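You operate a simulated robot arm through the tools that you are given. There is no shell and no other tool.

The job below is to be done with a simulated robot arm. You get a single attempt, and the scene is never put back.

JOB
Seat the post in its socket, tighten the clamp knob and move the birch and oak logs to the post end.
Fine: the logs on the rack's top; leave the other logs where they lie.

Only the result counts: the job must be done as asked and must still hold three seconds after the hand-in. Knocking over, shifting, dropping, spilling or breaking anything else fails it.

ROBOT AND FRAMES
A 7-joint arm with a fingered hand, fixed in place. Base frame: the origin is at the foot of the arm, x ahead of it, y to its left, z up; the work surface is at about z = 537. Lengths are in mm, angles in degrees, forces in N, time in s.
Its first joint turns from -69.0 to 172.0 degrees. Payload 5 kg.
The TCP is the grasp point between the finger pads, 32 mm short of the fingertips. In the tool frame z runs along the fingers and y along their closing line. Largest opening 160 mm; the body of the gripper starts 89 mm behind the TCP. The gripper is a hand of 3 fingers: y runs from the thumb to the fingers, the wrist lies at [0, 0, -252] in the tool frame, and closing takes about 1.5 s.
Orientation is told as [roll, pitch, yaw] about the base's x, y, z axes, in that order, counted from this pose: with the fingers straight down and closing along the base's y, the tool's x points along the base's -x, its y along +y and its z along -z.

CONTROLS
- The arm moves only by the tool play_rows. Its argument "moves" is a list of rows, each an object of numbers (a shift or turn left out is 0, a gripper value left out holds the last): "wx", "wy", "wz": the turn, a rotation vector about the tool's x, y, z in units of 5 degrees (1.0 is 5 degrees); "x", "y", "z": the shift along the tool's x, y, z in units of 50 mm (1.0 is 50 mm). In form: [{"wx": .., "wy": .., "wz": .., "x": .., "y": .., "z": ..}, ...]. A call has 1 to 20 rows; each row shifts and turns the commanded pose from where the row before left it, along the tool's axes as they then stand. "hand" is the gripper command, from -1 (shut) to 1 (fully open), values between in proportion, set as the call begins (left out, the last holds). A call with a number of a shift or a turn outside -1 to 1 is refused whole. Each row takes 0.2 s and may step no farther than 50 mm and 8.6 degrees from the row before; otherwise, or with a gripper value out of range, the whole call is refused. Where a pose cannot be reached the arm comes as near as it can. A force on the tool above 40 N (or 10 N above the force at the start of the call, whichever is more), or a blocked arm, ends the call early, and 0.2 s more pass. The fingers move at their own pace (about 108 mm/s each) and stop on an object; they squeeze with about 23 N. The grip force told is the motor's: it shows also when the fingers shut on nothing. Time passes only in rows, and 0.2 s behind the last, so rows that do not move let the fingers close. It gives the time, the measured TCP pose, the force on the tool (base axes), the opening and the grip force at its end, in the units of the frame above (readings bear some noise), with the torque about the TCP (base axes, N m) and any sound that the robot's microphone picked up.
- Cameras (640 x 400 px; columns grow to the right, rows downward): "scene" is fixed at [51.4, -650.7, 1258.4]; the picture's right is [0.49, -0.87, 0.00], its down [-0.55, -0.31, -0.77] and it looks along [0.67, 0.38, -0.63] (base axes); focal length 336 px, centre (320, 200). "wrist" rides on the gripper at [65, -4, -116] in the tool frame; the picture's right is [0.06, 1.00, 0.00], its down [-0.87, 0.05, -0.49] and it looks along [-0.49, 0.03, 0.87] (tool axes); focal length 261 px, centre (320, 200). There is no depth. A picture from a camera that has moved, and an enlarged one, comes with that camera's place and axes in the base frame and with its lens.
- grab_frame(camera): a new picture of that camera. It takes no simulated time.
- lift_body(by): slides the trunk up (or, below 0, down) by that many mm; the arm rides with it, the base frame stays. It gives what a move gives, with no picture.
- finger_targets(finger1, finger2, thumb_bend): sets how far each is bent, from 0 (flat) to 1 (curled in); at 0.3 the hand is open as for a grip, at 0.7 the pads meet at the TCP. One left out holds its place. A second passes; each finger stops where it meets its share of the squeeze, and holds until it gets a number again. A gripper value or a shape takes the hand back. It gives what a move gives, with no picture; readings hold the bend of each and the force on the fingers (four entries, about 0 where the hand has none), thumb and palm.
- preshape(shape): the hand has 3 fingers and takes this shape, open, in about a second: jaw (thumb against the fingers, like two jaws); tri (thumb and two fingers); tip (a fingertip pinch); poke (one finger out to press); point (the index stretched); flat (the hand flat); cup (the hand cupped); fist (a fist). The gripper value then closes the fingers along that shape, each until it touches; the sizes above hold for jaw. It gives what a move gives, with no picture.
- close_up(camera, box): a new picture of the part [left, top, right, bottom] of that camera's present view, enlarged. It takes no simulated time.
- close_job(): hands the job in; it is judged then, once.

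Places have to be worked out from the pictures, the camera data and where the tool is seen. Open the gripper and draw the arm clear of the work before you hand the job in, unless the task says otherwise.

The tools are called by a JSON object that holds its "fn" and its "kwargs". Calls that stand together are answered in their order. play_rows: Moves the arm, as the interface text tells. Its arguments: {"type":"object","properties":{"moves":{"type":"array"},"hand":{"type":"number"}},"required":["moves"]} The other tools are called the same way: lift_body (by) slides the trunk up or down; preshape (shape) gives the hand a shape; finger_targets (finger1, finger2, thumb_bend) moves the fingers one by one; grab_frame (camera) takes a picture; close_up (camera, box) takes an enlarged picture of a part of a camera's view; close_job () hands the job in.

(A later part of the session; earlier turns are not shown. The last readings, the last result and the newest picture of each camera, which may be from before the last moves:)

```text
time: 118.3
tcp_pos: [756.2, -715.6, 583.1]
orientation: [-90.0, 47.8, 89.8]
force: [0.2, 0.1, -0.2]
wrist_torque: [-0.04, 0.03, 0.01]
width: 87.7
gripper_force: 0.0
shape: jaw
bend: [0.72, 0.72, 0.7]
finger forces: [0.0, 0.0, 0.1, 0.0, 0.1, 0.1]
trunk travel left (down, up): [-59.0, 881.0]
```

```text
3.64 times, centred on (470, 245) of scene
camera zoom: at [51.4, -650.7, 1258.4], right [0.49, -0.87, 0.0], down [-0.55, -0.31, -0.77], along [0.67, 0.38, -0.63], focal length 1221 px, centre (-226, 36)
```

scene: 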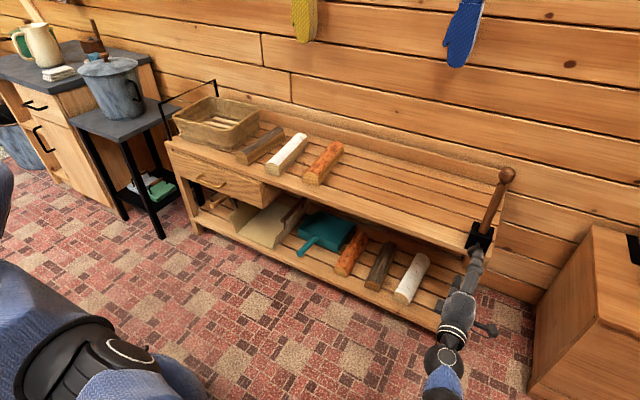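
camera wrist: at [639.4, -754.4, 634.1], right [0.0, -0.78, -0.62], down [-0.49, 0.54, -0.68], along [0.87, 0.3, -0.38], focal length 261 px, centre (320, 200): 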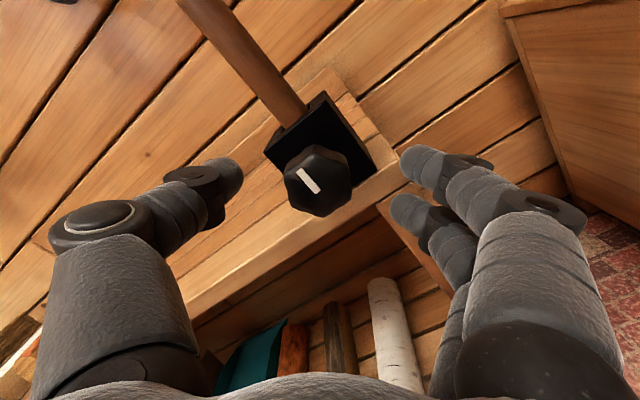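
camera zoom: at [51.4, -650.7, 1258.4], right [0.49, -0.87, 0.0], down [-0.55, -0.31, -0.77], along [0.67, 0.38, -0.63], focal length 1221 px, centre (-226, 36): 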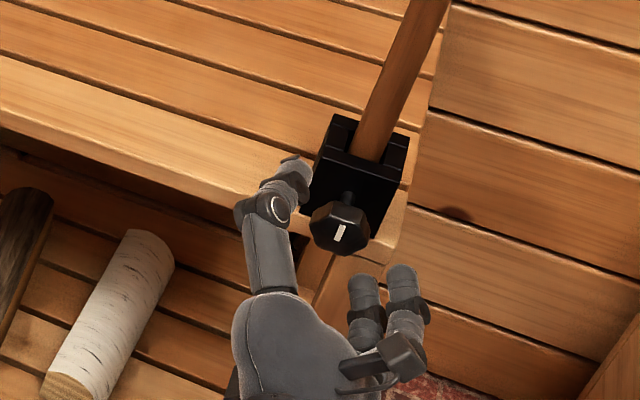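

The knob sits centred between the thumb and fingers. I close on it.

{"fn": "play_rows", "kwargs": {"moves": [{}, {}, {}, {}, {}, {}, {}], "hand": -1}}

{"fn": "grab_frame", "kwargs": {"camera": "wrist"}}

{"fn": "close_up", "kwargs": {"camera": "scene", "box": [420, 190, 520, 300]}}

```text
time: 119.9
tcp_pos: [755.7, -714.1, 583.5]
orientation: [-90.0, 47.8, 89.7]
force: [3.5, 0.6, 0.7]
wrist_torque: [0.03, 0.0, -0.01]
width: 26.5
gripper_force: 23.2
shape: jaw
bend: [0.72, 0.72, 0.7]
finger forces: [9.7, 8.8, 0.0, 0.1, 20.3, 0.0]
trunk travel left (down, up): [-59.0, 881.0]
```

```text
taken
camera wrist: at [639.4, -754.4, 634.1], right [0.0, -0.78, -0.62], down [-0.49, 0.54, -0.68], along [0.87, 0.3, -0.38], focal length 261 px, centre (320, 200)
```

wrist: 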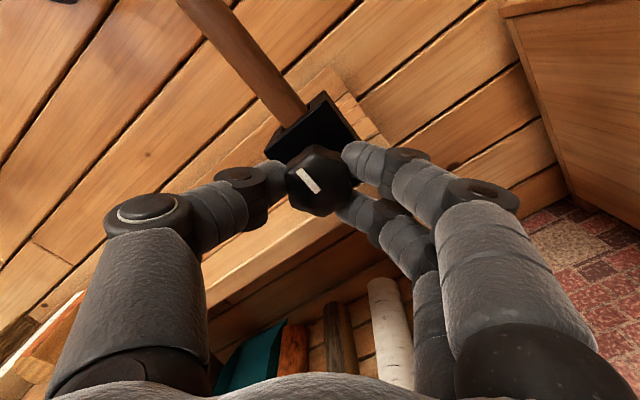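

```text
3.64 times, centred on (470, 245) of scene
camera zoom: at [51.4, -650.7, 1258.4], right [0.49, -0.87, 0.0], down [-0.55, -0.31, -0.77], along [0.67, 0.38, -0.63], focal length 1221 px, centre (-226, 36)
```

zoom: 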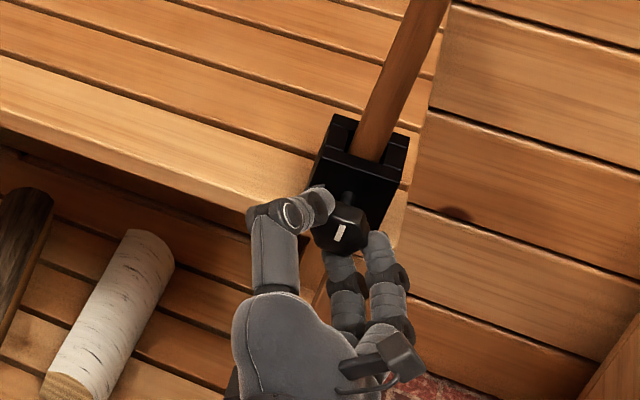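

The knob is gripped with 23 N. I turn clockwise 30° first and look at the torque and the mark.

{"fn": "play_rows", "kwargs": {"moves": [{"wz": 0.6}, {"wz": 0.9}, {"wz": 0.9}, {"wz": 0.9}, {"wz": 0.9}, {"wz": 0.9}, {"wz": 0.9}, {}]}}

{"fn": "close_up", "kwargs": {"camera": "wrist", "box": [240, 100, 400, 260]}}

{"fn": "close_up", "kwargs": {"camera": "scene", "box": [420, 190, 520, 300]}}

```text
time: 121.7
tcp_pos: [755.9, -714.4, 584.5]
orientation: [-90.0, 17.8, 89.8]
force: [6.3, -4.2, 1.4]
wrist_torque: [0.02, 0.0, -0.1]
width: 26.2
gripper_force: 22.5
shape: jaw
bend: [0.72, 0.72, 0.7]
finger forces: [10.8, 8.2, 0.0, 0.0, 20.3, 0.0]
trunk travel left (down, up): [-59.0, 881.0]
```

```text
2.50 times, centred on (320, 180) of wrist
camera zoom: at [639.2, -773.6, 606.9], right [0.0, -0.36, -0.93], down [-0.49, 0.81, -0.32], along [0.87, 0.46, -0.18], focal length 652 px, centre (320, 250)
```

zoom: 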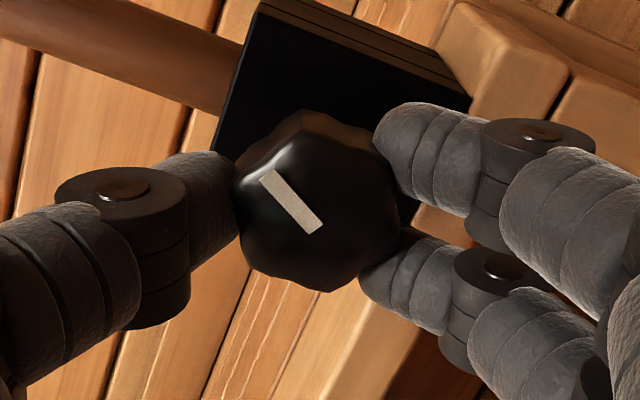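

```text
3.64 times, centred on (470, 245) of scene
camera zoom: at [51.4, -650.7, 1258.4], right [0.49, -0.87, 0.0], down [-0.55, -0.31, -0.77], along [0.67, 0.38, -0.63], focal length 1221 px, centre (-226, 36)
```

zoom: 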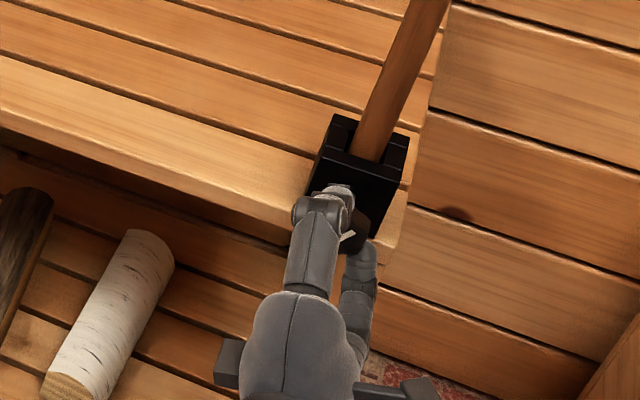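

The knob turns with the hand and the torque is low. I continue clockwise another 60° in two stages.

{"fn": "play_rows", "kwargs": {"moves": [{"wz": 0.9}, {"wz": 0.9}, {"wz": 0.9}, {"wz": 0.9}, {"wz": 0.9}, {"wz": 0.9}, {"wz": 0.6}, {}]}}

{"fn": "close_up", "kwargs": {"camera": "wrist", "box": [240, 100, 400, 260]}}

```text
time: 123.5
tcp_pos: [756.3, -713.5, 584.6]
orientation: [-90.0, -12.1, 89.9]
force: [4.0, -5.3, 1.4]
wrist_torque: [0.01, -0.03, -0.09]
width: 26.1
gripper_force: 23.2
shape: jaw
bend: [0.72, 0.72, 0.7]
finger forces: [10.9, 8.3, 0.0, 0.0, 23.1, 0.1]
trunk travel left (down, up): [-59.0, 881.0]
```

```text
2.50 times, centred on (320, 180) of wrist
camera zoom: at [639.3, -776.8, 573.4], right [0.0, 0.15, -0.99], down [-0.49, 0.86, 0.13], along [0.87, 0.48, 0.07], focal length 652 px, centre (320, 250)
```

zoom: 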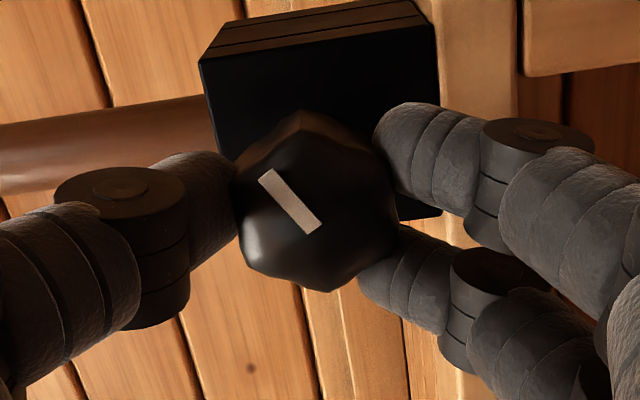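

Turned 60° so far with the knob following. I keep going.

{"fn": "play_rows", "kwargs": {"moves": [{"wz": 0.9}, {"wz": 0.9}, {"wz": 0.9}, {"wz": 0.9}, {"wz": 0.9}, {"wz": 0.9}, {"wz": 0.6}, {}]}}

{"fn": "close_up", "kwargs": {"camera": "wrist", "box": [240, 100, 400, 260]}}

```text
time: 125.3
tcp_pos: [756.3, -714.2, 584.2]
orientation: [-90.0, -42.3, 90.0]
force: [-3.9, 0.9, 4.8]
wrist_torque: [-0.01, -0.08, 0.01]
width: 26.1
gripper_force: 23.5
shape: jaw
bend: [0.72, 0.72, 0.7]
finger forces: [10.6, 11.2, 0.0, 0.0, 23.8, 0.1]
trunk travel left (down, up): [-59.0, 881.0]
```

```text
2.50 times, centred on (320, 180) of wrist
camera zoom: at [639.7, -763.3, 543.0], right [0.0, 0.62, -0.78], down [-0.49, 0.68, 0.54], along [0.87, 0.38, 0.31], focal length 652 px, centre (320, 250)
```

zoom: 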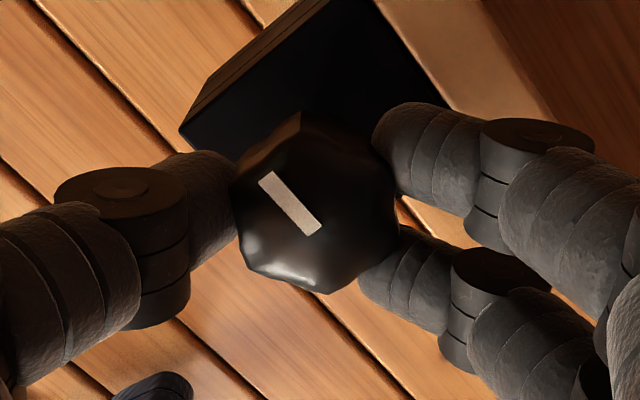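

At 90° of turn the mark should be at 3 o'clock, still with no resistance. I continue.

{"fn": "play_rows", "kwargs": {"moves": [{"wz": 0.9}, {"wz": 0.9}, {"wz": 0.9}, {"wz": 0.9}, {"wz": 0.9}, {"wz": 0.9}, {"wz": 0.6}, {}]}}

{"fn": "close_up", "kwargs": {"camera": "wrist", "box": [240, 100, 400, 260]}}

```text
time: 127.1
tcp_pos: [756.0, -714.3, 583.2]
orientation: [-90.2, -72.2, 90.0]
force: [0.0, -2.5, 7.7]
wrist_torque: [-0.01, -0.2, -0.04]
width: 25.8
gripper_force: 23.0
shape: jaw
bend: [0.72, 0.72, 0.7]
finger forces: [9.8, 11.0, 0.0, 0.0, 24.7, 0.0]
trunk travel left (down, up): [-59.0, 881.0]
```

```text
2.50 times, centred on (320, 180) of wrist
camera zoom: at [639.6, -735.7, 523.4], right [0.0, 0.93, -0.36], down [-0.49, 0.32, 0.81], along [0.87, 0.18, 0.46], focal length 652 px, centre (320, 250)
```

zoom: 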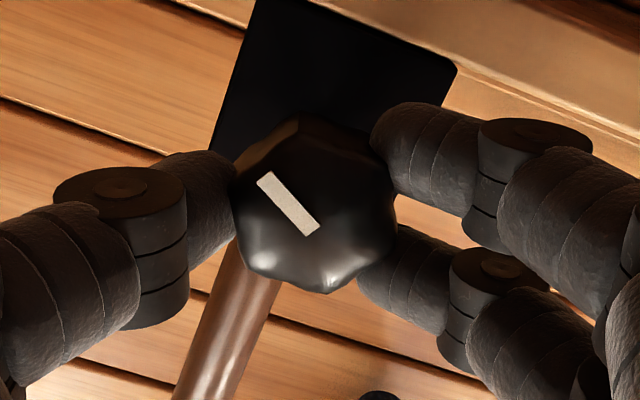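

120° so far. I continue turning clockwise.

{"fn": "play_rows", "kwargs": {"moves": [{"wz": 0.9}, {"wz": 0.9}, {"wz": 0.9}, {"wz": 0.9}, {"wz": 0.9}, {"wz": 0.9}, {"wz": 0.6}, {}]}}

{"fn": "close_up", "kwargs": {"camera": "wrist", "box": [240, 100, 400, 260]}}

```text
time: 128.9
tcp_pos: [757.3, -713.2, 585.3]
orientation: [90.6, -77.8, -90.6]
force: [4.4, -5.6, 13.6]
wrist_torque: [-0.04, -0.27, -0.15]
width: 25.9
gripper_force: 23.1
shape: jaw
bend: [0.72, 0.72, 0.7]
finger forces: [8.6, 12.8, 0.0, 0.0, 22.7, 0.0]
trunk travel left (down, up): [-59.0, 881.0]
```

```text
2.50 times, centred on (320, 180) of wrist
camera zoom: at [639.4, -702.0, 520.0], right [0.0, 0.99, 0.15], down [-0.49, -0.13, 0.86], along [0.87, -0.08, 0.49], focal length 652 px, centre (320, 250)
```

zoom: 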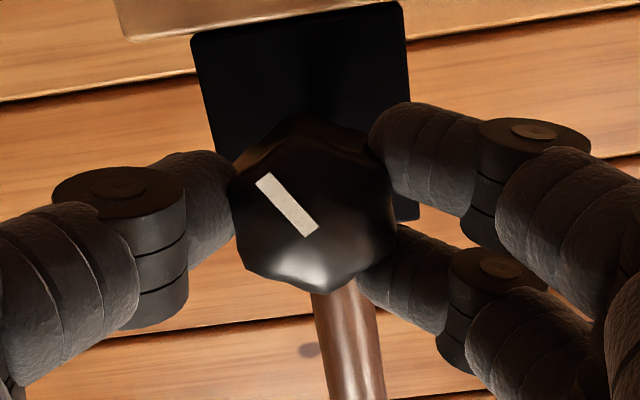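

150° turned, with a side force building to about 14 N, probably from slight axis misalignment. I relieve it by shifting the hand about 2 mm up and check whether it drops.

{"fn": "play_rows", "kwargs": {"moves": [{"x": -0.045, "y": -0.015}, {}]}}

```text
time: 129.5
tcp_pos: [755.6, -713.7, 585.1]
orientation: [90.0, -77.6, -90.1]
force: [6.7, -3.8, 7.3]
wrist_torque: [0.01, -0.11, -0.07]
width: 25.8
gripper_force: 23.0
shape: jaw
bend: [0.72, 0.72, 0.7]
finger forces: [9.7, 11.3, 0.0, 0.0, 21.5, 0.1]
trunk travel left (down, up): [-59.0, 881.0]
```

The side force dropped to about 7 N. I continue turning clockwise another 30°.

{"fn": "play_rows", "kwargs": {"moves": [{"wz": 0.9, "x": -0.01}, {"wz": 0.9, "x": -0.01}, {"wz": 0.9}, {"wz": 0.9}, {"wz": 0.9}, {"wz": 0.9}, {"wz": 0.6}, {}]}}

{"fn": "close_up", "kwargs": {"camera": "wrist", "box": [240, 100, 400, 260]}}

{"fn": "close_up", "kwargs": {"camera": "scene", "box": [420, 160, 540, 290]}}

```text
time: 131.3
tcp_pos: [755.9, -715.0, 586.6]
orientation: [89.9, -47.8, -90.1]
force: [-8.4, 8.4, -5.2]
wrist_torque: [0.03, 0.1, 0.23]
width: 25.7
gripper_force: 23.2
shape: jaw
bend: [0.72, 0.72, 0.7]
finger forces: [15.6, 10.8, 0.0, 0.0, 22.5, 0.1]
trunk travel left (down, up): [-59.0, 881.0]
```

```text
2.50 times, centred on (320, 180) of wrist
camera zoom: at [639.8, -672.6, 534.8], right [0.0, 0.78, 0.62], down [-0.49, -0.54, 0.68], along [0.87, -0.31, 0.38], focal length 652 px, centre (320, 250)
```

zoom: 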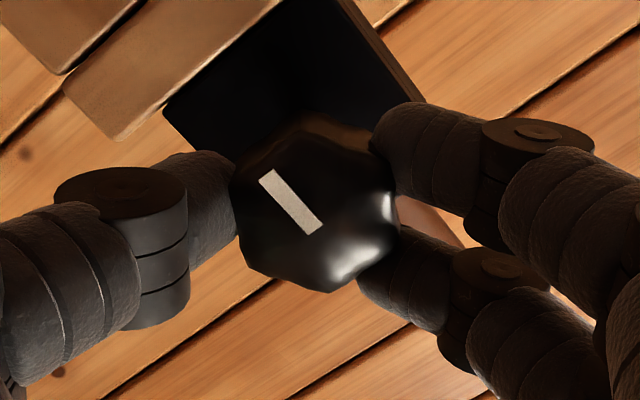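

```text
3.08 times, centred on (480, 225) of scene
camera zoom: at [51.4, -650.7, 1258.4], right [0.49, -0.87, 0.0], down [-0.55, -0.31, -0.77], along [0.67, 0.38, -0.63], focal length 1033 px, centre (-172, 123)
```

zoom: 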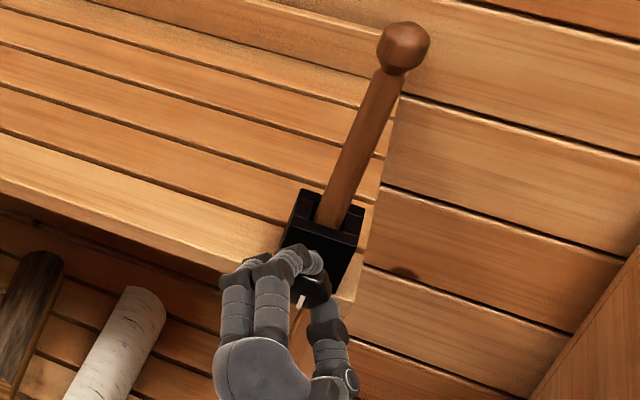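

180° turned and the torque about the axis is still low. I relieve the small side force and go on another 30°.

{"fn": "play_rows", "kwargs": {"moves": [{"x": 0.028, "y": 0.008, "z": -0.02}, {"wz": 0.9}, {"wz": 0.9}, {"wz": 0.9}, {"wz": 0.9}, {"wz": 0.9}, {"wz": 0.9}, {"wz": 0.6}, {}]}}

{"fn": "close_up", "kwargs": {"camera": "wrist", "box": [240, 100, 400, 260]}}

```text
time: 133.3
tcp_pos: [756.4, -712.4, 585.1]
orientation: [90.0, -17.8, -90.1]
force: [6.6, 16.4, -9.1]
wrist_torque: [-0.63, 0.22, 0.24]
width: 25.4
gripper_force: 22.3
shape: jaw
bend: [0.72, 0.72, 0.7]
finger forces: [22.5, 10.5, 0.0, 0.1, 20.7, 0.0]
trunk travel left (down, up): [-59.0, 881.0]
```

```text
2.50 times, centred on (320, 180) of wrist
camera zoom: at [638.7, -650.2, 561.2], right [0.0, 0.36, 0.93], down [-0.49, -0.81, 0.32], along [0.87, -0.46, 0.18], focal length 652 px, centre (320, 250)
```

zoom: 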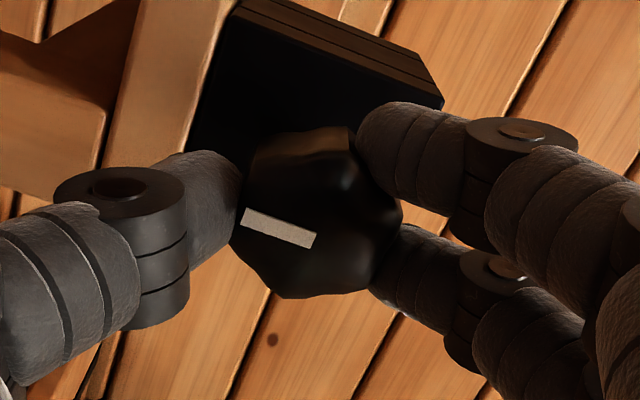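

The axis torque rose to 0.63 N·m and the knob stopped turning with its mark straight down, while the hand began slipping over it, so the clamp has tightened after 180°. I press on 10° more to see if it moves any further.

{"fn": "play_rows", "kwargs": {"moves": [{"wz": 0.6}, {"wz": 0.6}, {"wz": 0.6}, {}]}}

{"fn": "close_up", "kwargs": {"camera": "wrist", "box": [240, 100, 400, 260]}}

```text
time: 134.3
tcp_pos: [756.3, -711.4, 585.6]
orientation: [90.1, -8.8, -90.1]
force: [5.4, 30.3, -9.4]
wrist_torque: [-0.91, 0.25, 0.5]
width: 25.2
gripper_force: 22.8
shape: jaw
bend: [0.72, 0.72, 0.7]
finger forces: [34.7, 11.3, 0.0, 0.0, 22.4, 0.0]
trunk travel left (down, up): [-59.0, 881.0]
```

```text
2.50 times, centred on (320, 180) of wrist
camera zoom: at [638.7, -646.3, 571.2], right [0.0, 0.21, 0.98], down [-0.49, -0.85, 0.19], along [0.87, -0.48, 0.1], focal length 652 px, centre (320, 250)
```

zoom: 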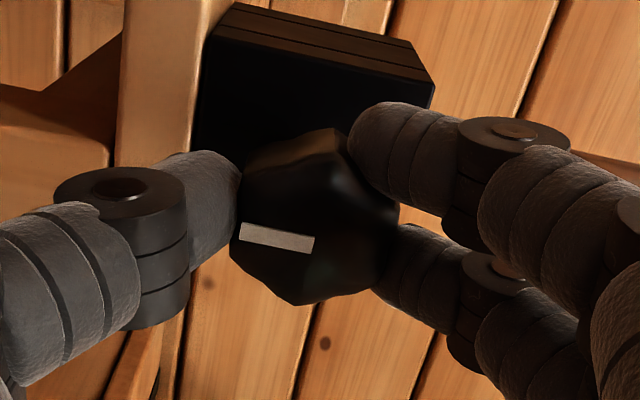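

The knob no longer moves at 0.9 N·m, so the clamp is tight with the mark at the 180° position. I unwind a few degrees to ease the load and open the hand.

{"fn": "play_rows", "kwargs": {"moves": [{"wz": -0.6}, {}]}}

{"fn": "play_rows", "kwargs": {"moves": [{}, {}, {}, {}], "hand": 0.1}}

{"fn": "close_up", "kwargs": {"camera": "wrist", "box": [200, 80, 440, 260]}}

```text
time: 134.9
tcp_pos: [755.8, -711.5, 585.4]
orientation: [90.0, -11.7, -90.0]
force: [3.4, 34.9, -10.3]
wrist_torque: [-0.41, 0.26, 0.65]
width: 25.0
gripper_force: 23.1
shape: jaw
bend: [0.72, 0.72, 0.7]
finger forces: [30.2, 10.9, 0.0, 0.0, 22.1, 0.0]
trunk travel left (down, up): [-59.0, 881.0]
```

```text
time: 135.9
tcp_pos: [754.1, -713.4, 585.7]
orientation: [90.0, -11.8, -90.1]
force: [0.6, 0.2, -0.1]
wrist_torque: [0.0, -0.05, 0.0]
width: 87.2
gripper_force: 0.0
shape: jaw
bend: [0.72, 0.72, 0.7]
finger forces: [0.1, 0.0, 0.0, 0.0, 0.0, 0.1]
trunk travel left (down, up): [-59.0, 881.0]
```

```text
2.22 times, centred on (320, 170) of wrist
camera zoom: at [638.1, -649.5, 568.3], right [0.0, 0.27, 0.96], down [-0.49, -0.84, 0.23], along [0.87, -0.48, 0.13], focal length 579 px, centre (320, 267)
```

zoom: 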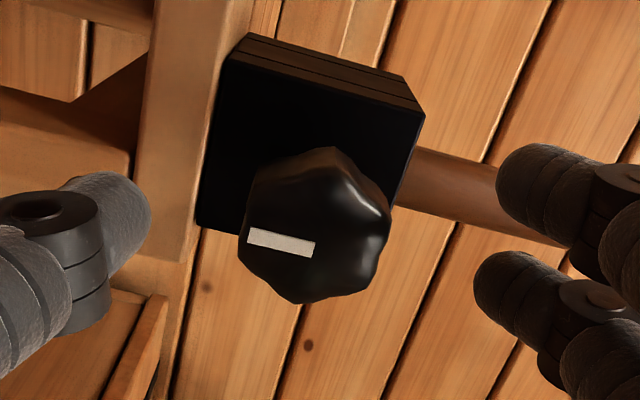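

The hand is free of the knob. I back straight off 60 mm and roll the hand back to its natural angle.

{"fn": "play_rows", "kwargs": {"moves": [{"z": -0.4}, {"z": -0.6}, {"z": -0.6}, {"wz": -1}, {"wz": -1}, {"wz": -1}, {"wz": -1}, {"wz": -1}, {"wz": -1}, {"wz": -1}, {"wz": -1}, {"wz": -1}, {"wz": -1}, {"wz": -1}, {"wz": -1}, {"wz": -1}, {"wz": -1}, {"wz": -1}, {"wz": -0.6}]}}

{"fn": "close_up", "kwargs": {"camera": "wrist", "box": [240, 40, 400, 160]}}

{"fn": "grab_frame", "kwargs": {"camera": "scene"}}

{"fn": "close_up", "kwargs": {"camera": "scene", "box": [430, 150, 530, 290]}}

```text
time: 139.9
tcp_pos: [675.6, -714.7, 586.9]
orientation: [106.6, -89.8, -106.7]
force: [-1.0, -0.3, 0.0]
wrist_torque: [-0.01, 0.01, -0.01]
width: 87.6
gripper_force: 0.0
shape: jaw
bend: [0.72, 0.72, 0.7]
finger forces: [0.0, 0.0, 0.0, 0.1, 0.0, 0.0]
trunk travel left (down, up): [-59.0, 881.0]
```

```text
3.33 times, centred on (320, 100) of wrist
camera zoom: at [558.0, -716.4, 521.2], right [0.0, 1.0, -0.06], down [-0.49, 0.05, 0.87], along [0.87, 0.03, 0.49], focal length 869 px, centre (320, 533)
```

zoom: 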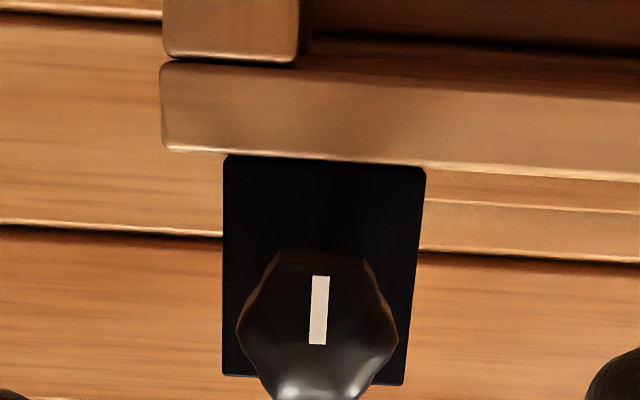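

```text
taken
```

scene: 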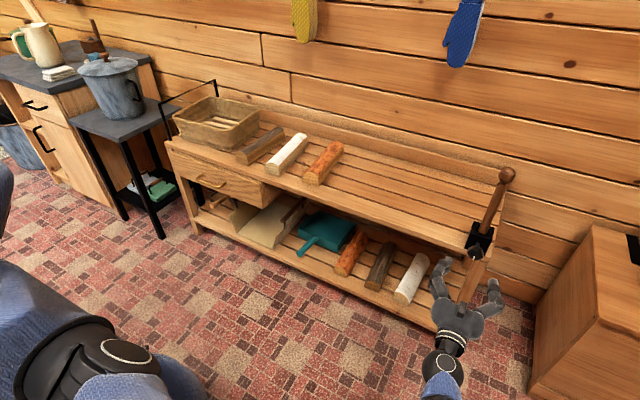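

```text
2.86 times, centred on (480, 220) of scene
camera zoom: at [51.4, -650.7, 1258.4], right [0.49, -0.87, 0.0], down [-0.55, -0.31, -0.77], along [0.67, 0.38, -0.63], focal length 959 px, centre (-137, 143)
```

zoom: 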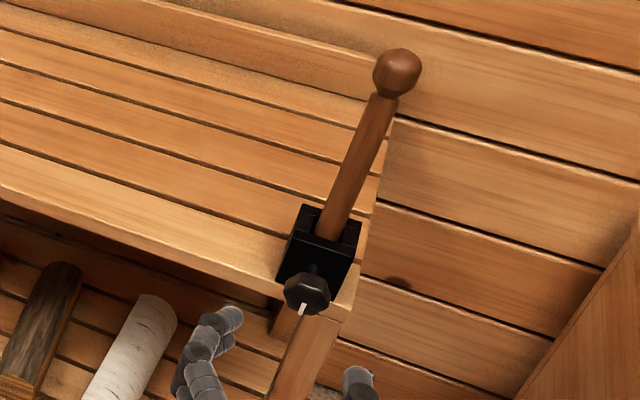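

The knob mark now points straight down and the post stands upright and firm. Next come the logs, so I raise the trunk 250 mm and bring the hand back to a 30° forward tilt, which gives the reach I need at the post end.

{"fn": "lift_body", "kwargs": {"by": 250}}

{"fn": "play_rows", "kwargs": {"moves": [{"wy": 1}, {"wy": 1}, {"wy": 1}, {"wy": 1}, {"wy": 1}, {"wy": 1}, {"wy": 1}, {"wy": 1}, {"wy": 1}, {"wy": 1}, {"wy": 1}, {"wy": 1}, {}, {}], "hand": 0.3}}

{"fn": "grab_frame", "kwargs": {"camera": "scene"}}

```text
time: 142.4
tcp_pos: [675.7, -714.3, 837.1]
orientation: [98.0, -89.8, -98.2]
force: [0.2, -0.1, -0.1]
wrist_torque: [0.0, -0.01, -0.04]
width: 87.6
gripper_force: 0.1
shape: jaw
bend: [0.72, 0.72, 0.7]
finger forces: [0.1, 0.0, 0.0, 0.1, 0.1, 0.1]
trunk travel left (down, up): [-309.0, 631.0]
```

```text
time: 145.4
tcp_pos: [675.4, -713.0, 836.0]
orientation: [0.2, -30.0, -0.3]
force: [-0.5, -0.1, 0.6]
wrist_torque: [0.02, -0.02, -0.01]
width: 103.7
gripper_force: 0.1
shape: jaw
bend: [0.7, 0.7, 0.67]
finger forces: [0.0, 0.0, 0.0, 0.0, 0.0, 0.1]
trunk travel left (down, up): [-309.0, 631.0]
```

```text
taken
```

scene: 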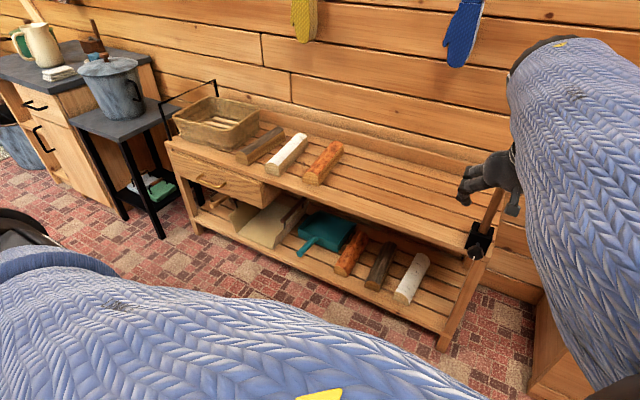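

Tilt is exactly 30° forward. I move left along +y to the birch log at this height.

{"fn": "play_rows", "kwargs": {"moves": [{"y": 0.8}, {"y": 1}, {"y": 1}, {"y": 1}, {"y": 1}, {"y": 1}, {"y": 1}, {"y": 1}, {"y": 1}, {"y": 1}, {"y": 1}, {"y": 1}, {"y": 1}, {"y": 1}, {"y": 0.6}, {}, {}]}}

{"fn": "grab_frame", "kwargs": {"camera": "wrist"}}

{"fn": "grab_frame", "kwargs": {"camera": "scene"}}

```text
time: 149.1
tcp_pos: [677.6, -84.3, 841.4]
orientation: [0.5, -30.1, -0.3]
force: [0.0, -0.2, -0.6]
wrist_torque: [0.03, -0.02, -0.01]
width: 103.7
gripper_force: 0.0
shape: jaw
bend: [0.7, 0.7, 0.67]
finger forces: [0.1, 0.0, 0.0, 0.0, 0.0, 0.1]
out of reach, approached as far as the arm can: row 13, 14, 15
trunk travel left (down, up): [-309.0, 631.0]
```

```text
taken
camera wrist: at [562.9, -87.6, 908.7], right [-0.05, 1.0, -0.02], down [0.51, 0.05, 0.86], along [0.86, 0.04, -0.51], focal length 261 px, centre (320, 200)
```

wrist: 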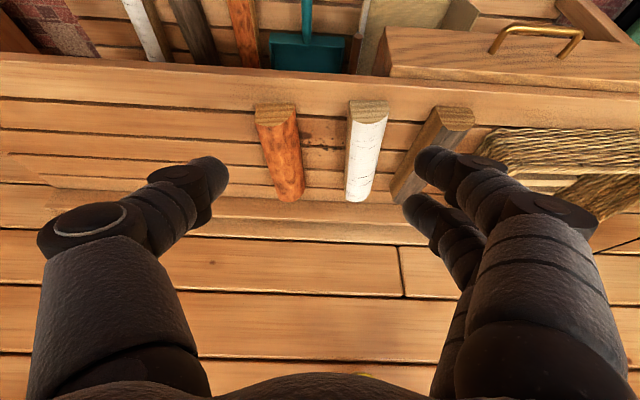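

```text
taken
```

scene: 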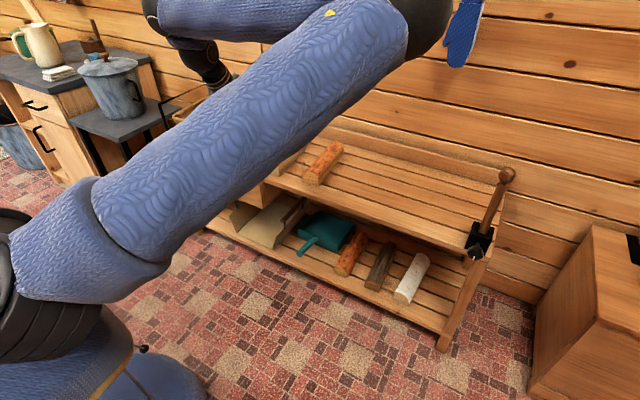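

The arm is too folded here at small x. I extend toward +x over the logs at this height, then finish the y move.

{"fn": "play_rows", "kwargs": {"moves": [{"x": -0.866, "z": 0.5}, {"x": -0.866, "z": 0.5}, {"x": -0.866, "z": 0.5}, {"x": -0.866, "z": 0.5}, {"x": -0.866, "z": 0.5}, {"y": 0.9}, {"y": 0.92}, {}, {}]}}

{"fn": "grab_frame", "kwargs": {"camera": "wrist"}}

{"fn": "grab_frame", "kwargs": {"camera": "scene"}}

```text
time: 151.1
tcp_pos: [829.9, -105.9, 841.6]
orientation: [0.5, -30.2, -0.3]
force: [-0.4, 0.5, -0.1]
wrist_torque: [0.04, 0.0, 0.01]
width: 104.0
gripper_force: 0.0
shape: jaw
bend: [0.7, 0.7, 0.67]
finger forces: [0.0, 0.0, 0.0, 0.1, 0.0, 0.1]
out of reach, approached as far as the arm can: row 1, 2, 3, 4, 5, 6, 7
trunk travel left (down, up): [-309.0, 631.0]
```

```text
taken
camera wrist: at [714.6, -109.2, 908.3], right [-0.05, 1.0, -0.02], down [0.51, 0.05, 0.86], along [0.86, 0.03, -0.51], focal length 261 px, centre (320, 200)
```

wrist: 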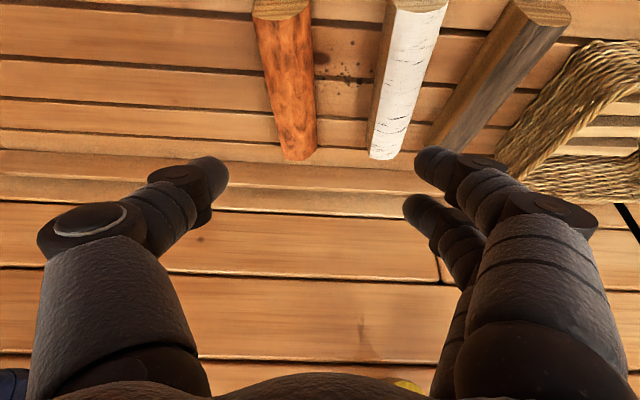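

```text
taken
```

scene: 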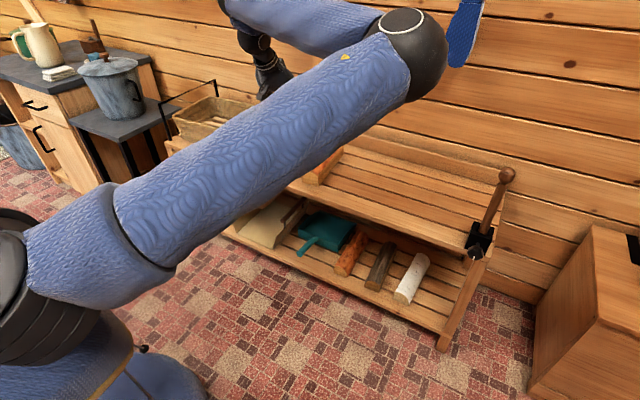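

That stretch seems limited by the first joint's range with the elbow out to the right. I try extending further +x first, where that joint has more room.

{"fn": "play_rows", "kwargs": {"moves": [{"x": -0.866, "z": 0.5}, {"x": -0.866, "z": 0.5}, {}, {}]}}

{"fn": "play_rows", "kwargs": {"moves": [{"y": 0.8}, {"y": 0.8}, {}, {}]}}

```text
time: 152.1
tcp_pos: [872.8, -130.2, 852.9]
orientation: [0.2, -30.0, -0.2]
force: [-0.4, 0.7, 0.4]
wrist_torque: [0.01, -0.02, 0.0]
width: 104.0
gripper_force: 0.0
shape: jaw
bend: [0.7, 0.7, 0.67]
finger forces: [0.0, 0.0, 0.1, 0.0, 0.1, 0.0]
out of reach, approached as far as the arm can: row 1, 2
trunk travel left (down, up): [-309.0, 631.0]
```

```text
time: 153.1
tcp_pos: [867.3, -120.0, 849.9]
orientation: [0.4, -30.1, -0.3]
force: [-0.3, 0.2, -0.4]
wrist_torque: [0.01, 0.0, 0.02]
width: 104.2
gripper_force: 0.1
shape: jaw
bend: [0.7, 0.7, 0.67]
finger forces: [0.1, 0.0, 0.1, 0.0, 0.0, 0.0]
out of reach, approached as far as the arm can: row 1, 2
trunk travel left (down, up): [-309.0, 631.0]
```

There is a wrist or arm joint limit with the 30° tilt on this side. I reduce the tilt to 15° and try moving toward the birch again.

{"fn": "play_rows", "kwargs": {"moves": [{"wy": 1}, {"wy": 1}, {"wy": 1}, {}, {"y": 0.8}, {"y": 0.8}, {"y": 0.8}, {}, {}]}}

{"fn": "grab_frame", "kwargs": {"camera": "scene"}}

```text
time: 155.1
tcp_pos: [806.7, -133.8, 826.8]
orientation: [0.6, -15.2, -0.1]
force: [0.4, 0.0, 0.9]
wrist_torque: [0.02, -0.01, 0.0]
width: 103.8
gripper_force: 0.1
shape: jaw
bend: [0.7, 0.7, 0.67]
finger forces: [0.0, 0.1, 0.0, 0.0, 0.0, 0.0]
out of reach, approached as far as the arm can: row 1, 2, 3, 5, 6, 7
trunk travel left (down, up): [-309.0, 631.0]
```

```text
taken
```

scene: 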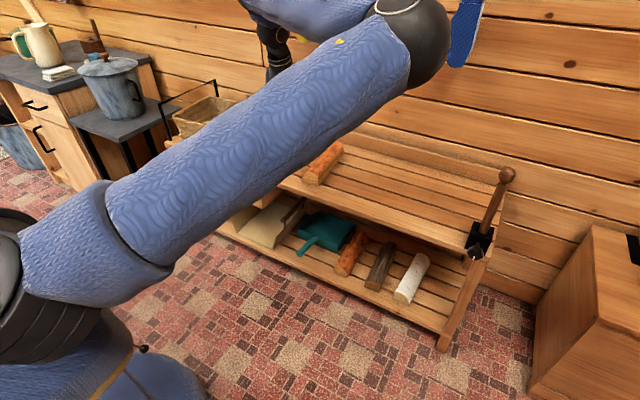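

The elbow posture seems to be the limit on this side. I straighten the hand to vertical, step back to y≈-300, and raise the trunk to its initial height to recover the posture that reached y≈-46 at the start.

{"fn": "play_rows", "kwargs": {"moves": [{"y": -0.8}, {"y": -1}, {"y": -1}, {"y": -0.6}, {"wy": 1}, {"wy": 1}, {"wy": 1}, {}]}}

{"fn": "lift_body", "kwargs": {"by": 166}}

{"fn": "grab_frame", "kwargs": {"camera": "scene"}}

```text
time: 156.8
tcp_pos: [805.6, -300.8, 826.2]
orientation: [0.3, 0.1, -0.1]
force: [0.8, -0.3, -0.3]
wrist_torque: [-0.02, 0.01, 0.02]
width: 103.8
gripper_force: 0.1
shape: jaw
bend: [0.7, 0.7, 0.67]
finger forces: [0.0, 0.1, 0.0, 0.1, 0.0, 0.0]
trunk travel left (down, up): [-309.0, 631.0]
```

```text
time: 158.7
tcp_pos: [805.8, -301.7, 991.1]
orientation: [0.2, 0.1, 0.0]
force: [0.0, 0.1, -0.5]
wrist_torque: [-0.01, 0.04, 0.01]
width: 104.1
gripper_force: 0.1
shape: jaw
bend: [0.7, 0.7, 0.67]
finger forces: [0.1, 0.1, 0.0, 0.0, 0.0, 0.0]
trunk travel left (down, up): [-475.0, 464.0]
```

```text
taken
```

scene: 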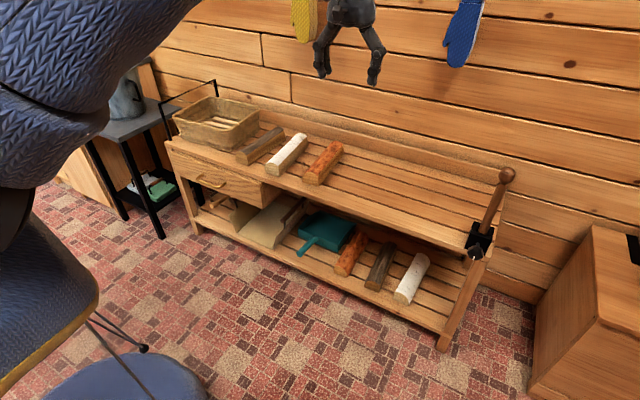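

Back at the initial trunk height, I lower the hand with the arm itself to z≈876 and retrace the path in y toward -46.

{"fn": "play_rows", "kwargs": {"moves": [{"z": 0.8}, {"z": 0.8}, {"z": 0.7}, {"y": 1}, {"y": 1}, {"y": 1}, {"y": 1}, {"y": 1}, {}, {}]}}

{"fn": "grab_frame", "kwargs": {"camera": "scene"}}

{"fn": "grab_frame", "kwargs": {"camera": "wrist"}}

```text
time: 160.9
tcp_pos: [776.7, -163.5, 881.5]
orientation: [0.3, -0.1, -0.1]
force: [0.2, -0.7, 0.3]
wrist_torque: [-0.02, 0.01, 0.01]
width: 103.9
gripper_force: 0.1
shape: jaw
bend: [0.7, 0.7, 0.67]
finger forces: [0.0, 0.0, 0.1, 0.0, 0.0, 0.0]
out of reach, approached as far as the arm can: row 6, 7, 8
trunk travel left (down, up): [-475.0, 464.0]
```

```text
taken
```

scene: 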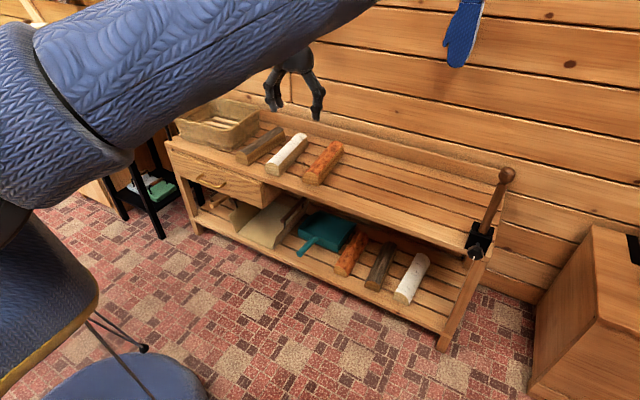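

```text
taken
camera wrist: at [710.3, -166.3, 997.1], right [-0.06, 1.0, 0.01], down [0.87, 0.05, 0.49], along [0.49, 0.03, -0.87], focal length 261 px, centre (320, 200)
```

wrist: 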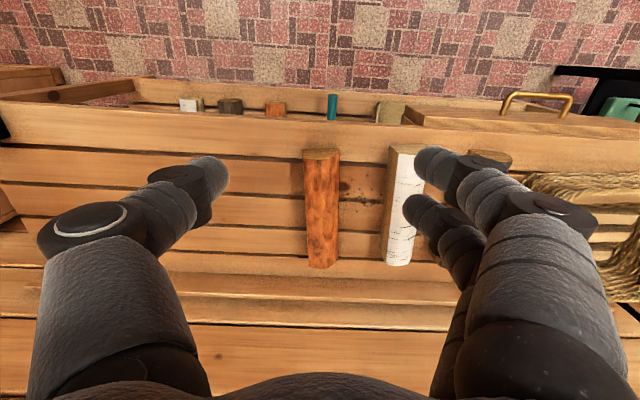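

The arm is still limited near y≈-163, so its posture has drifted. I test whether a hand yaw relieves the limit: turn +30° and try y again.

{"fn": "play_rows", "kwargs": {"moves": [{"wz": -1}, {"wz": -1}, {"wz": -1}, {"wz": -1}, {"wz": -1}, {"wz": -1}, {}]}}

{"fn": "play_rows", "kwargs": {"moves": [{"y": 0.866, "x": 0.5}, {"y": 0.866, "x": 0.5}, {}]}}

```text
time: 162.5
tcp_pos: [776.5, -163.6, 882.2]
orientation: [0.2, -0.4, 29.8]
force: [0.6, -0.7, -0.4]
wrist_torque: [0.04, 0.02, -0.01]
width: 103.9
gripper_force: 0.0
shape: jaw
bend: [0.7, 0.7, 0.67]
finger forces: [0.0, 0.1, 0.0, 0.0, 0.0, 0.0]
trunk travel left (down, up): [-475.0, 464.0]
```

```text
time: 163.3
tcp_pos: [689.3, -114.6, 882.1]
orientation: [0.4, -0.3, 29.9]
force: [0.2, 0.0, -0.1]
wrist_torque: [0.01, 0.02, -0.02]
width: 103.9
gripper_force: 0.1
shape: jaw
bend: [0.7, 0.7, 0.67]
finger forces: [0.0, 0.0, 0.1, 0.0, 0.0, 0.0]
out of reach, approached as far as the arm can: row 2
trunk travel left (down, up): [-475.0, 464.0]
```

Yaw isn't the limiter; the limit depends on wrist position. I try a different shoulder-to-wrist height: turn yaw back, raise the trunk 200 mm while lowering the arm by the same amount, then retry +y.

{"fn": "play_rows", "kwargs": {"moves": [{"wz": 1}, {"wz": 1}, {"wz": 1}, {"wz": 1}, {"wz": 1}, {"wz": 1}, {"x": -1, "y": -0.4}, {"x": -1, "y": -0.6}, {}]}}

{"fn": "lift_body", "kwargs": {"by": 200}}

{"fn": "play_rows", "kwargs": {"moves": [{"z": 0.9}, {"z": 1}, {"z": 1}, {"z": 1}, {"y": 0.8}, {"y": 0.8}, {"y": 0.8}, {}]}}

{"fn": "grab_frame", "kwargs": {"camera": "scene"}}

```text
refused: row 7 steps farther than a row can; nothing moved
```

```text
time: 165.5
tcp_pos: [688.6, -114.6, 1080.9]
orientation: [0.3, -0.3, 29.9]
force: [0.2, -0.8, 0.8]
wrist_torque: [-0.02, 0.01, -0.03]
width: 104.0
gripper_force: 0.1
shape: jaw
bend: [0.7, 0.7, 0.67]
finger forces: [0.0, 0.0, 0.0, 0.0, 0.1, 0.0]
trunk travel left (down, up): [-675.0, 265.0]
```

```text
time: 167.3
tcp_pos: [593.1, -125.7, 945.2]
orientation: [0.5, -0.4, 29.9]
force: [0.3, 1.7, 0.9]
wrist_torque: [-0.02, -0.02, 0.01]
width: 104.0
gripper_force: 0.0
shape: jaw
bend: [0.7, 0.7, 0.67]
finger forces: [0.0, 0.0, 0.0, 0.1, 0.1, 0.1]
out of reach, approached as far as the arm can: row 1, 2, 3, 4, 5, 6, 7
trunk travel left (down, up): [-675.0, 265.0]
```

```text
taken
```

scene: 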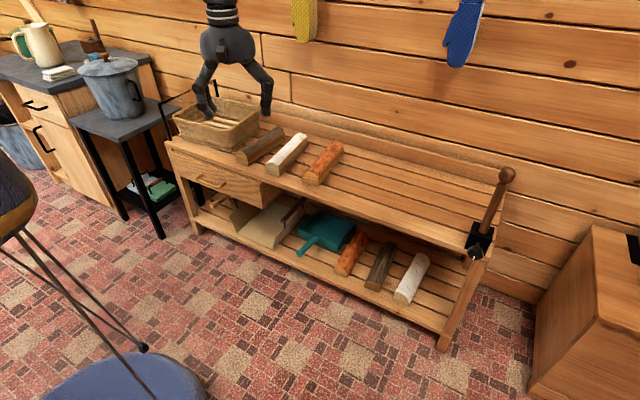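

I'm sliding along a limit. I return to a pose I used earlier, (793, -308) with the trunk at -150, so I can compare the arm's posture with the earlier picture.

{"fn": "play_rows", "kwargs": {"moves": [{"z": -1}, {"z": -1}, {"z": -0.84}, {"wz": 1}, {"wz": 1}, {"wz": 1}, {"wz": 1}, {"wz": 1}, {"wz": 1}, {"y": -0.9}, {"y": -0.9}, {"y": -0.9}, {"y": -0.94}, {"x": -1}, {"x": -1}, {"x": -1}, {"x": -1}, {}]}}

{"fn": "lift_body", "kwargs": {"by": -350}}

{"fn": "grab_frame", "kwargs": {"camera": "scene"}}

```text
time: 171.1
tcp_pos: [791.5, -311.4, 1089.0]
orientation: [0.3, -0.2, -0.1]
force: [0.0, -0.1, 0.0]
wrist_torque: [0.01, 0.01, -0.01]
width: 103.8
gripper_force: 0.1
shape: jaw
bend: [0.7, 0.7, 0.67]
finger forces: [0.1, 0.1, 0.0, 0.1, 0.0, 0.1]
trunk travel left (down, up): [-675.0, 265.0]
```

```text
time: 174.5
tcp_pos: [790.7, -311.6, 739.0]
orientation: [0.5, -0.1, -0.1]
force: [0.4, -1.1, -0.2]
wrist_torque: [-0.02, 0.03, 0.06]
width: 104.0
gripper_force: 0.1
shape: jaw
bend: [0.7, 0.7, 0.67]
finger forces: [0.0, 0.0, 0.0, 0.0, 0.0, 0.0]
trunk travel left (down, up): [-325.0, 614.0]
```

```text
taken
```

scene: 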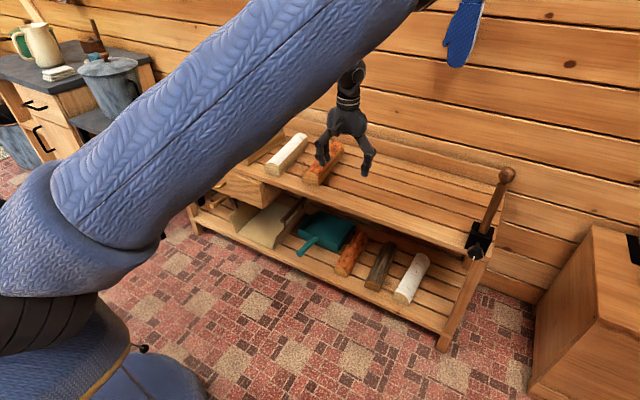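

The posture has changed: the elbow is now higher than before at this same pose. I try moving +y again from here.

{"fn": "play_rows", "kwargs": {"moves": [{"y": 0.8}, {"y": 0.9}, {"y": 0.9}, {"y": 0.9}, {"y": 0.9}, {}, {}]}}

{"fn": "grab_frame", "kwargs": {"camera": "scene"}}

```text
time: 176.1
tcp_pos: [764.3, -151.3, 760.4]
orientation: [0.5, -0.2, 0.0]
force: [0.9, -0.4, 0.0]
wrist_torque: [0.03, 0.0, 0.0]
width: 104.0
gripper_force: 0.0
shape: jaw
bend: [0.7, 0.7, 0.67]
finger forces: [0.1, 0.0, 0.0, 0.1, 0.1, 0.0]
out of reach, approached as far as the arm can: row 4, 5
trunk travel left (down, up): [-325.0, 614.0]
```

```text
taken
```

scene: 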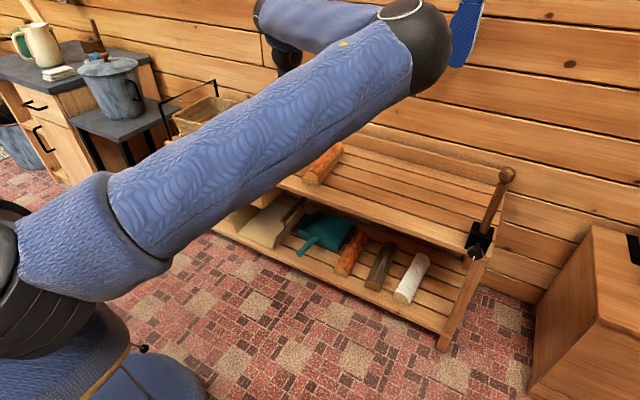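

The elbow flips back to the right and the limit returns. My guess is that the wrist went over to its alternate solution during the horizontal work. To check, I go back to y≈-311 and test whether the yaw limit at -120° is the same as before.

{"fn": "play_rows", "kwargs": {"moves": [{"y": -1}, {"y": -1}, {"y": -1}, {"x": -0.5}, {"wz": 1}, {"wz": 1}, {"wz": 1}, {"wz": 1}, {"wz": 1}, {"wz": 1}, {"wz": 1}, {"wz": 1}, {"wz": 1}, {"wz": 1}, {"wz": 1}, {"wz": 1}, {"wz": 1}, {"wz": 1}, {"wz": 1}, {}]}}

{"fn": "play_rows", "kwargs": {"moves": [{"wz": 1}, {"wz": 1}, {"wz": 1}, {"wz": 1}, {"wz": 1}, {"wz": 1}, {"wz": 1}, {"wz": 1}, {"wz": 1}, {"wz": 1}, {"wz": 1}, {"wz": 1}, {"wz": 1}, {"wz": 1}, {"wz": 1}, {"wz": 1}, {"wz": 1}, {"wz": 1}, {}, {}]}}

```text
time: 180.3
tcp_pos: [789.2, -300.6, 757.1]
orientation: [0.2, 0.2, -75.2]
force: [-0.8, 1.0, -0.7]
wrist_torque: [0.0, 0.0, -0.01]
width: 104.0
gripper_force: 0.0
shape: jaw
bend: [0.7, 0.7, 0.67]
finger forces: [0.0, 0.0, 0.1, 0.0, 0.1, 0.0]
trunk travel left (down, up): [-325.0, 614.0]
```

```text
time: 184.5
tcp_pos: [821.9, -314.6, 754.4]
orientation: [-0.6, 0.4, -124.6]
force: [-0.1, 0.1, 0.5]
wrist_torque: [-0.01, 0.03, 0.0]
width: 103.9
gripper_force: 0.2
shape: jaw
bend: [0.7, 0.7, 0.67]
finger forces: [0.0, 0.0, 0.0, 0.0, 0.1, 0.0]
out of reach, approached as far as the arm can: row 10, 11, 12, 13, 14, 15, 16, 17, 18
trunk travel left (down, up): [-325.0, 614.0]
```

The yaw limit is about the same as before, so the wrist is not flipped and it must be the arm posture. I undo the yaw, then try a much lower wrist relative to the shoulder (trunk +150) starting from a comfortable spot at y≈-310.

{"fn": "play_rows", "kwargs": {"moves": [{"wz": -1}, {"wz": -1}, {"wz": -1}, {"wz": -1}, {"wz": -1}, {"wz": -1}, {"wz": -1}, {"wz": -1}, {"wz": -1}, {"wz": -1}, {"wz": -1}, {"wz": -1}, {"wz": -1}, {"wz": -1}, {"wz": -1}, {"wz": -1}, {"wz": -1}, {"wz": -1}, {"wz": -1}, {"wz": -1}]}}

{"fn": "play_rows", "kwargs": {"moves": [{"wz": -1}, {"wz": -1}, {"wz": -1}, {"wz": -1}, {"wz": -0.92}, {}]}}

{"fn": "lift_body", "kwargs": {"by": 300}}

{"fn": "play_rows", "kwargs": {"moves": [{"z": 0.9}, {"z": 0.9}, {"z": 0.9}, {"z": 0.9}, {"z": 0.9}, {"z": 0.9}, {}]}}

{"fn": "grab_frame", "kwargs": {"camera": "scene"}}

```text
time: 188.7
tcp_pos: [822.1, -314.4, 752.7]
orientation: [0.5, 0.5, -24.7]
force: [0.1, 0.2, -0.4]
wrist_torque: [0.02, -0.01, 0.0]
width: 103.8
gripper_force: 0.0
shape: jaw
bend: [0.7, 0.7, 0.67]
finger forces: [0.0, 0.1, 0.0, 0.0, 0.1, 0.0]
trunk travel left (down, up): [-325.0, 614.0]
```

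```text
time: 190.1
tcp_pos: [823.0, -314.4, 754.0]
orientation: [0.6, 0.2, 0.0]
force: [0.3, -0.4, 0.0]
wrist_torque: [-0.01, -0.04, -0.01]
width: 103.9
gripper_force: 0.1
shape: jaw
bend: [0.7, 0.7, 0.67]
finger forces: [0.0, 0.0, 0.0, 0.0, 0.0, 0.0]
trunk travel left (down, up): [-325.0, 614.0]
```

```text
time: 193.1
tcp_pos: [822.9, -315.2, 1053.2]
orientation: [0.5, 0.2, 0.0]
force: [0.0, 0.4, -0.1]
wrist_torque: [-0.01, 0.0, 0.02]
width: 103.9
gripper_force: 0.0
shape: jaw
bend: [0.7, 0.7, 0.67]
finger forces: [0.1, 0.0, 0.1, 0.0, 0.0, 0.1]
trunk travel left (down, up): [-625.0, 315.0]
```

```text
time: 194.7
tcp_pos: [808.4, -320.6, 793.0]
orientation: [0.7, 0.1, -0.1]
force: [-0.1, 0.4, 0.5]
wrist_torque: [0.01, -0.01, 0.01]
width: 103.8
gripper_force: 0.1
shape: jaw
bend: [0.7, 0.7, 0.67]
finger forces: [0.0, 0.0, 0.0, 0.1, 0.1, 0.0]
out of reach, approached as far as the arm can: row 6
trunk travel left (down, up): [-625.0, 315.0]
```

```text
taken
```

scene: 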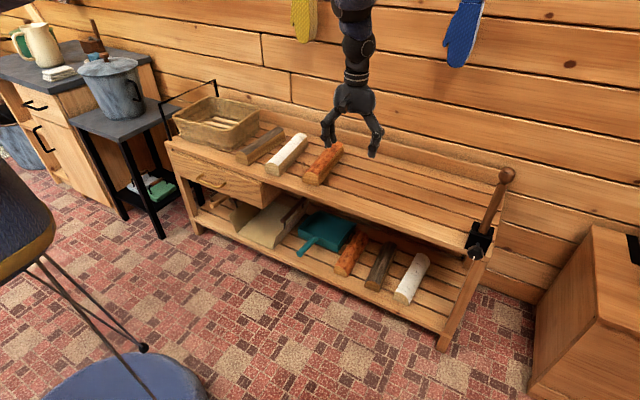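

Any pose reachable at one azimuth should be reachable at another just by turning the first joint. So I rise 200 mm and sweep the hand left along an arc about the base, turning the hand with it, which only needs that joint.

{"fn": "play_rows", "kwargs": {"moves": [{"z": -1}, {"z": -1}, {"z": -1}, {"z": -1}, {"x": -0.335, "y": 0.846, "wz": -0.6}, {"x": -0.335, "y": 0.846, "wz": -0.6}, {"x": -0.335, "y": 0.846, "wz": -0.6}, {"x": -0.335, "y": 0.846, "wz": -0.6}, {"x": -0.335, "y": 0.846, "wz": -0.6}, {"x": -0.335, "y": 0.846, "wz": -0.6}, {"x": -0.335, "y": 0.846, "wz": -0.6}, {}]}}

{"fn": "grab_frame", "kwargs": {"camera": "scene"}}

```text
time: 197.3
tcp_pos: [768.3, -154.3, 1022.9]
orientation: [0.9, -0.4, 20.2]
force: [0.1, 0.4, -0.5]
wrist_torque: [0.01, -0.02, -0.01]
width: 104.0
gripper_force: 0.1
shape: jaw
bend: [0.7, 0.7, 0.67]
finger forces: [0.0, 0.0, 0.0, 0.1, 0.1, 0.0]
out of reach, approached as far as the arm can: row 7, 8, 9, 10, 11
trunk travel left (down, up): [-625.0, 315.0]
```

```text
taken
```

scene: 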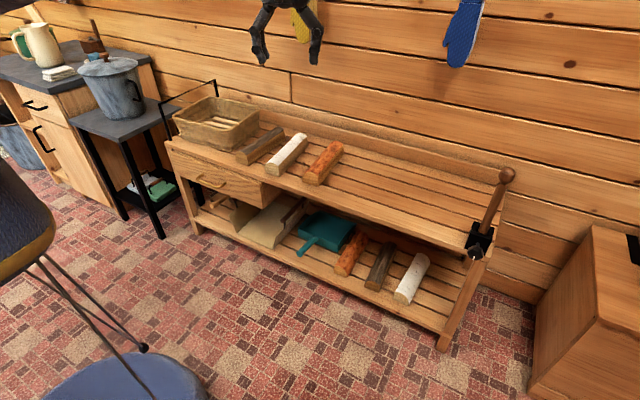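

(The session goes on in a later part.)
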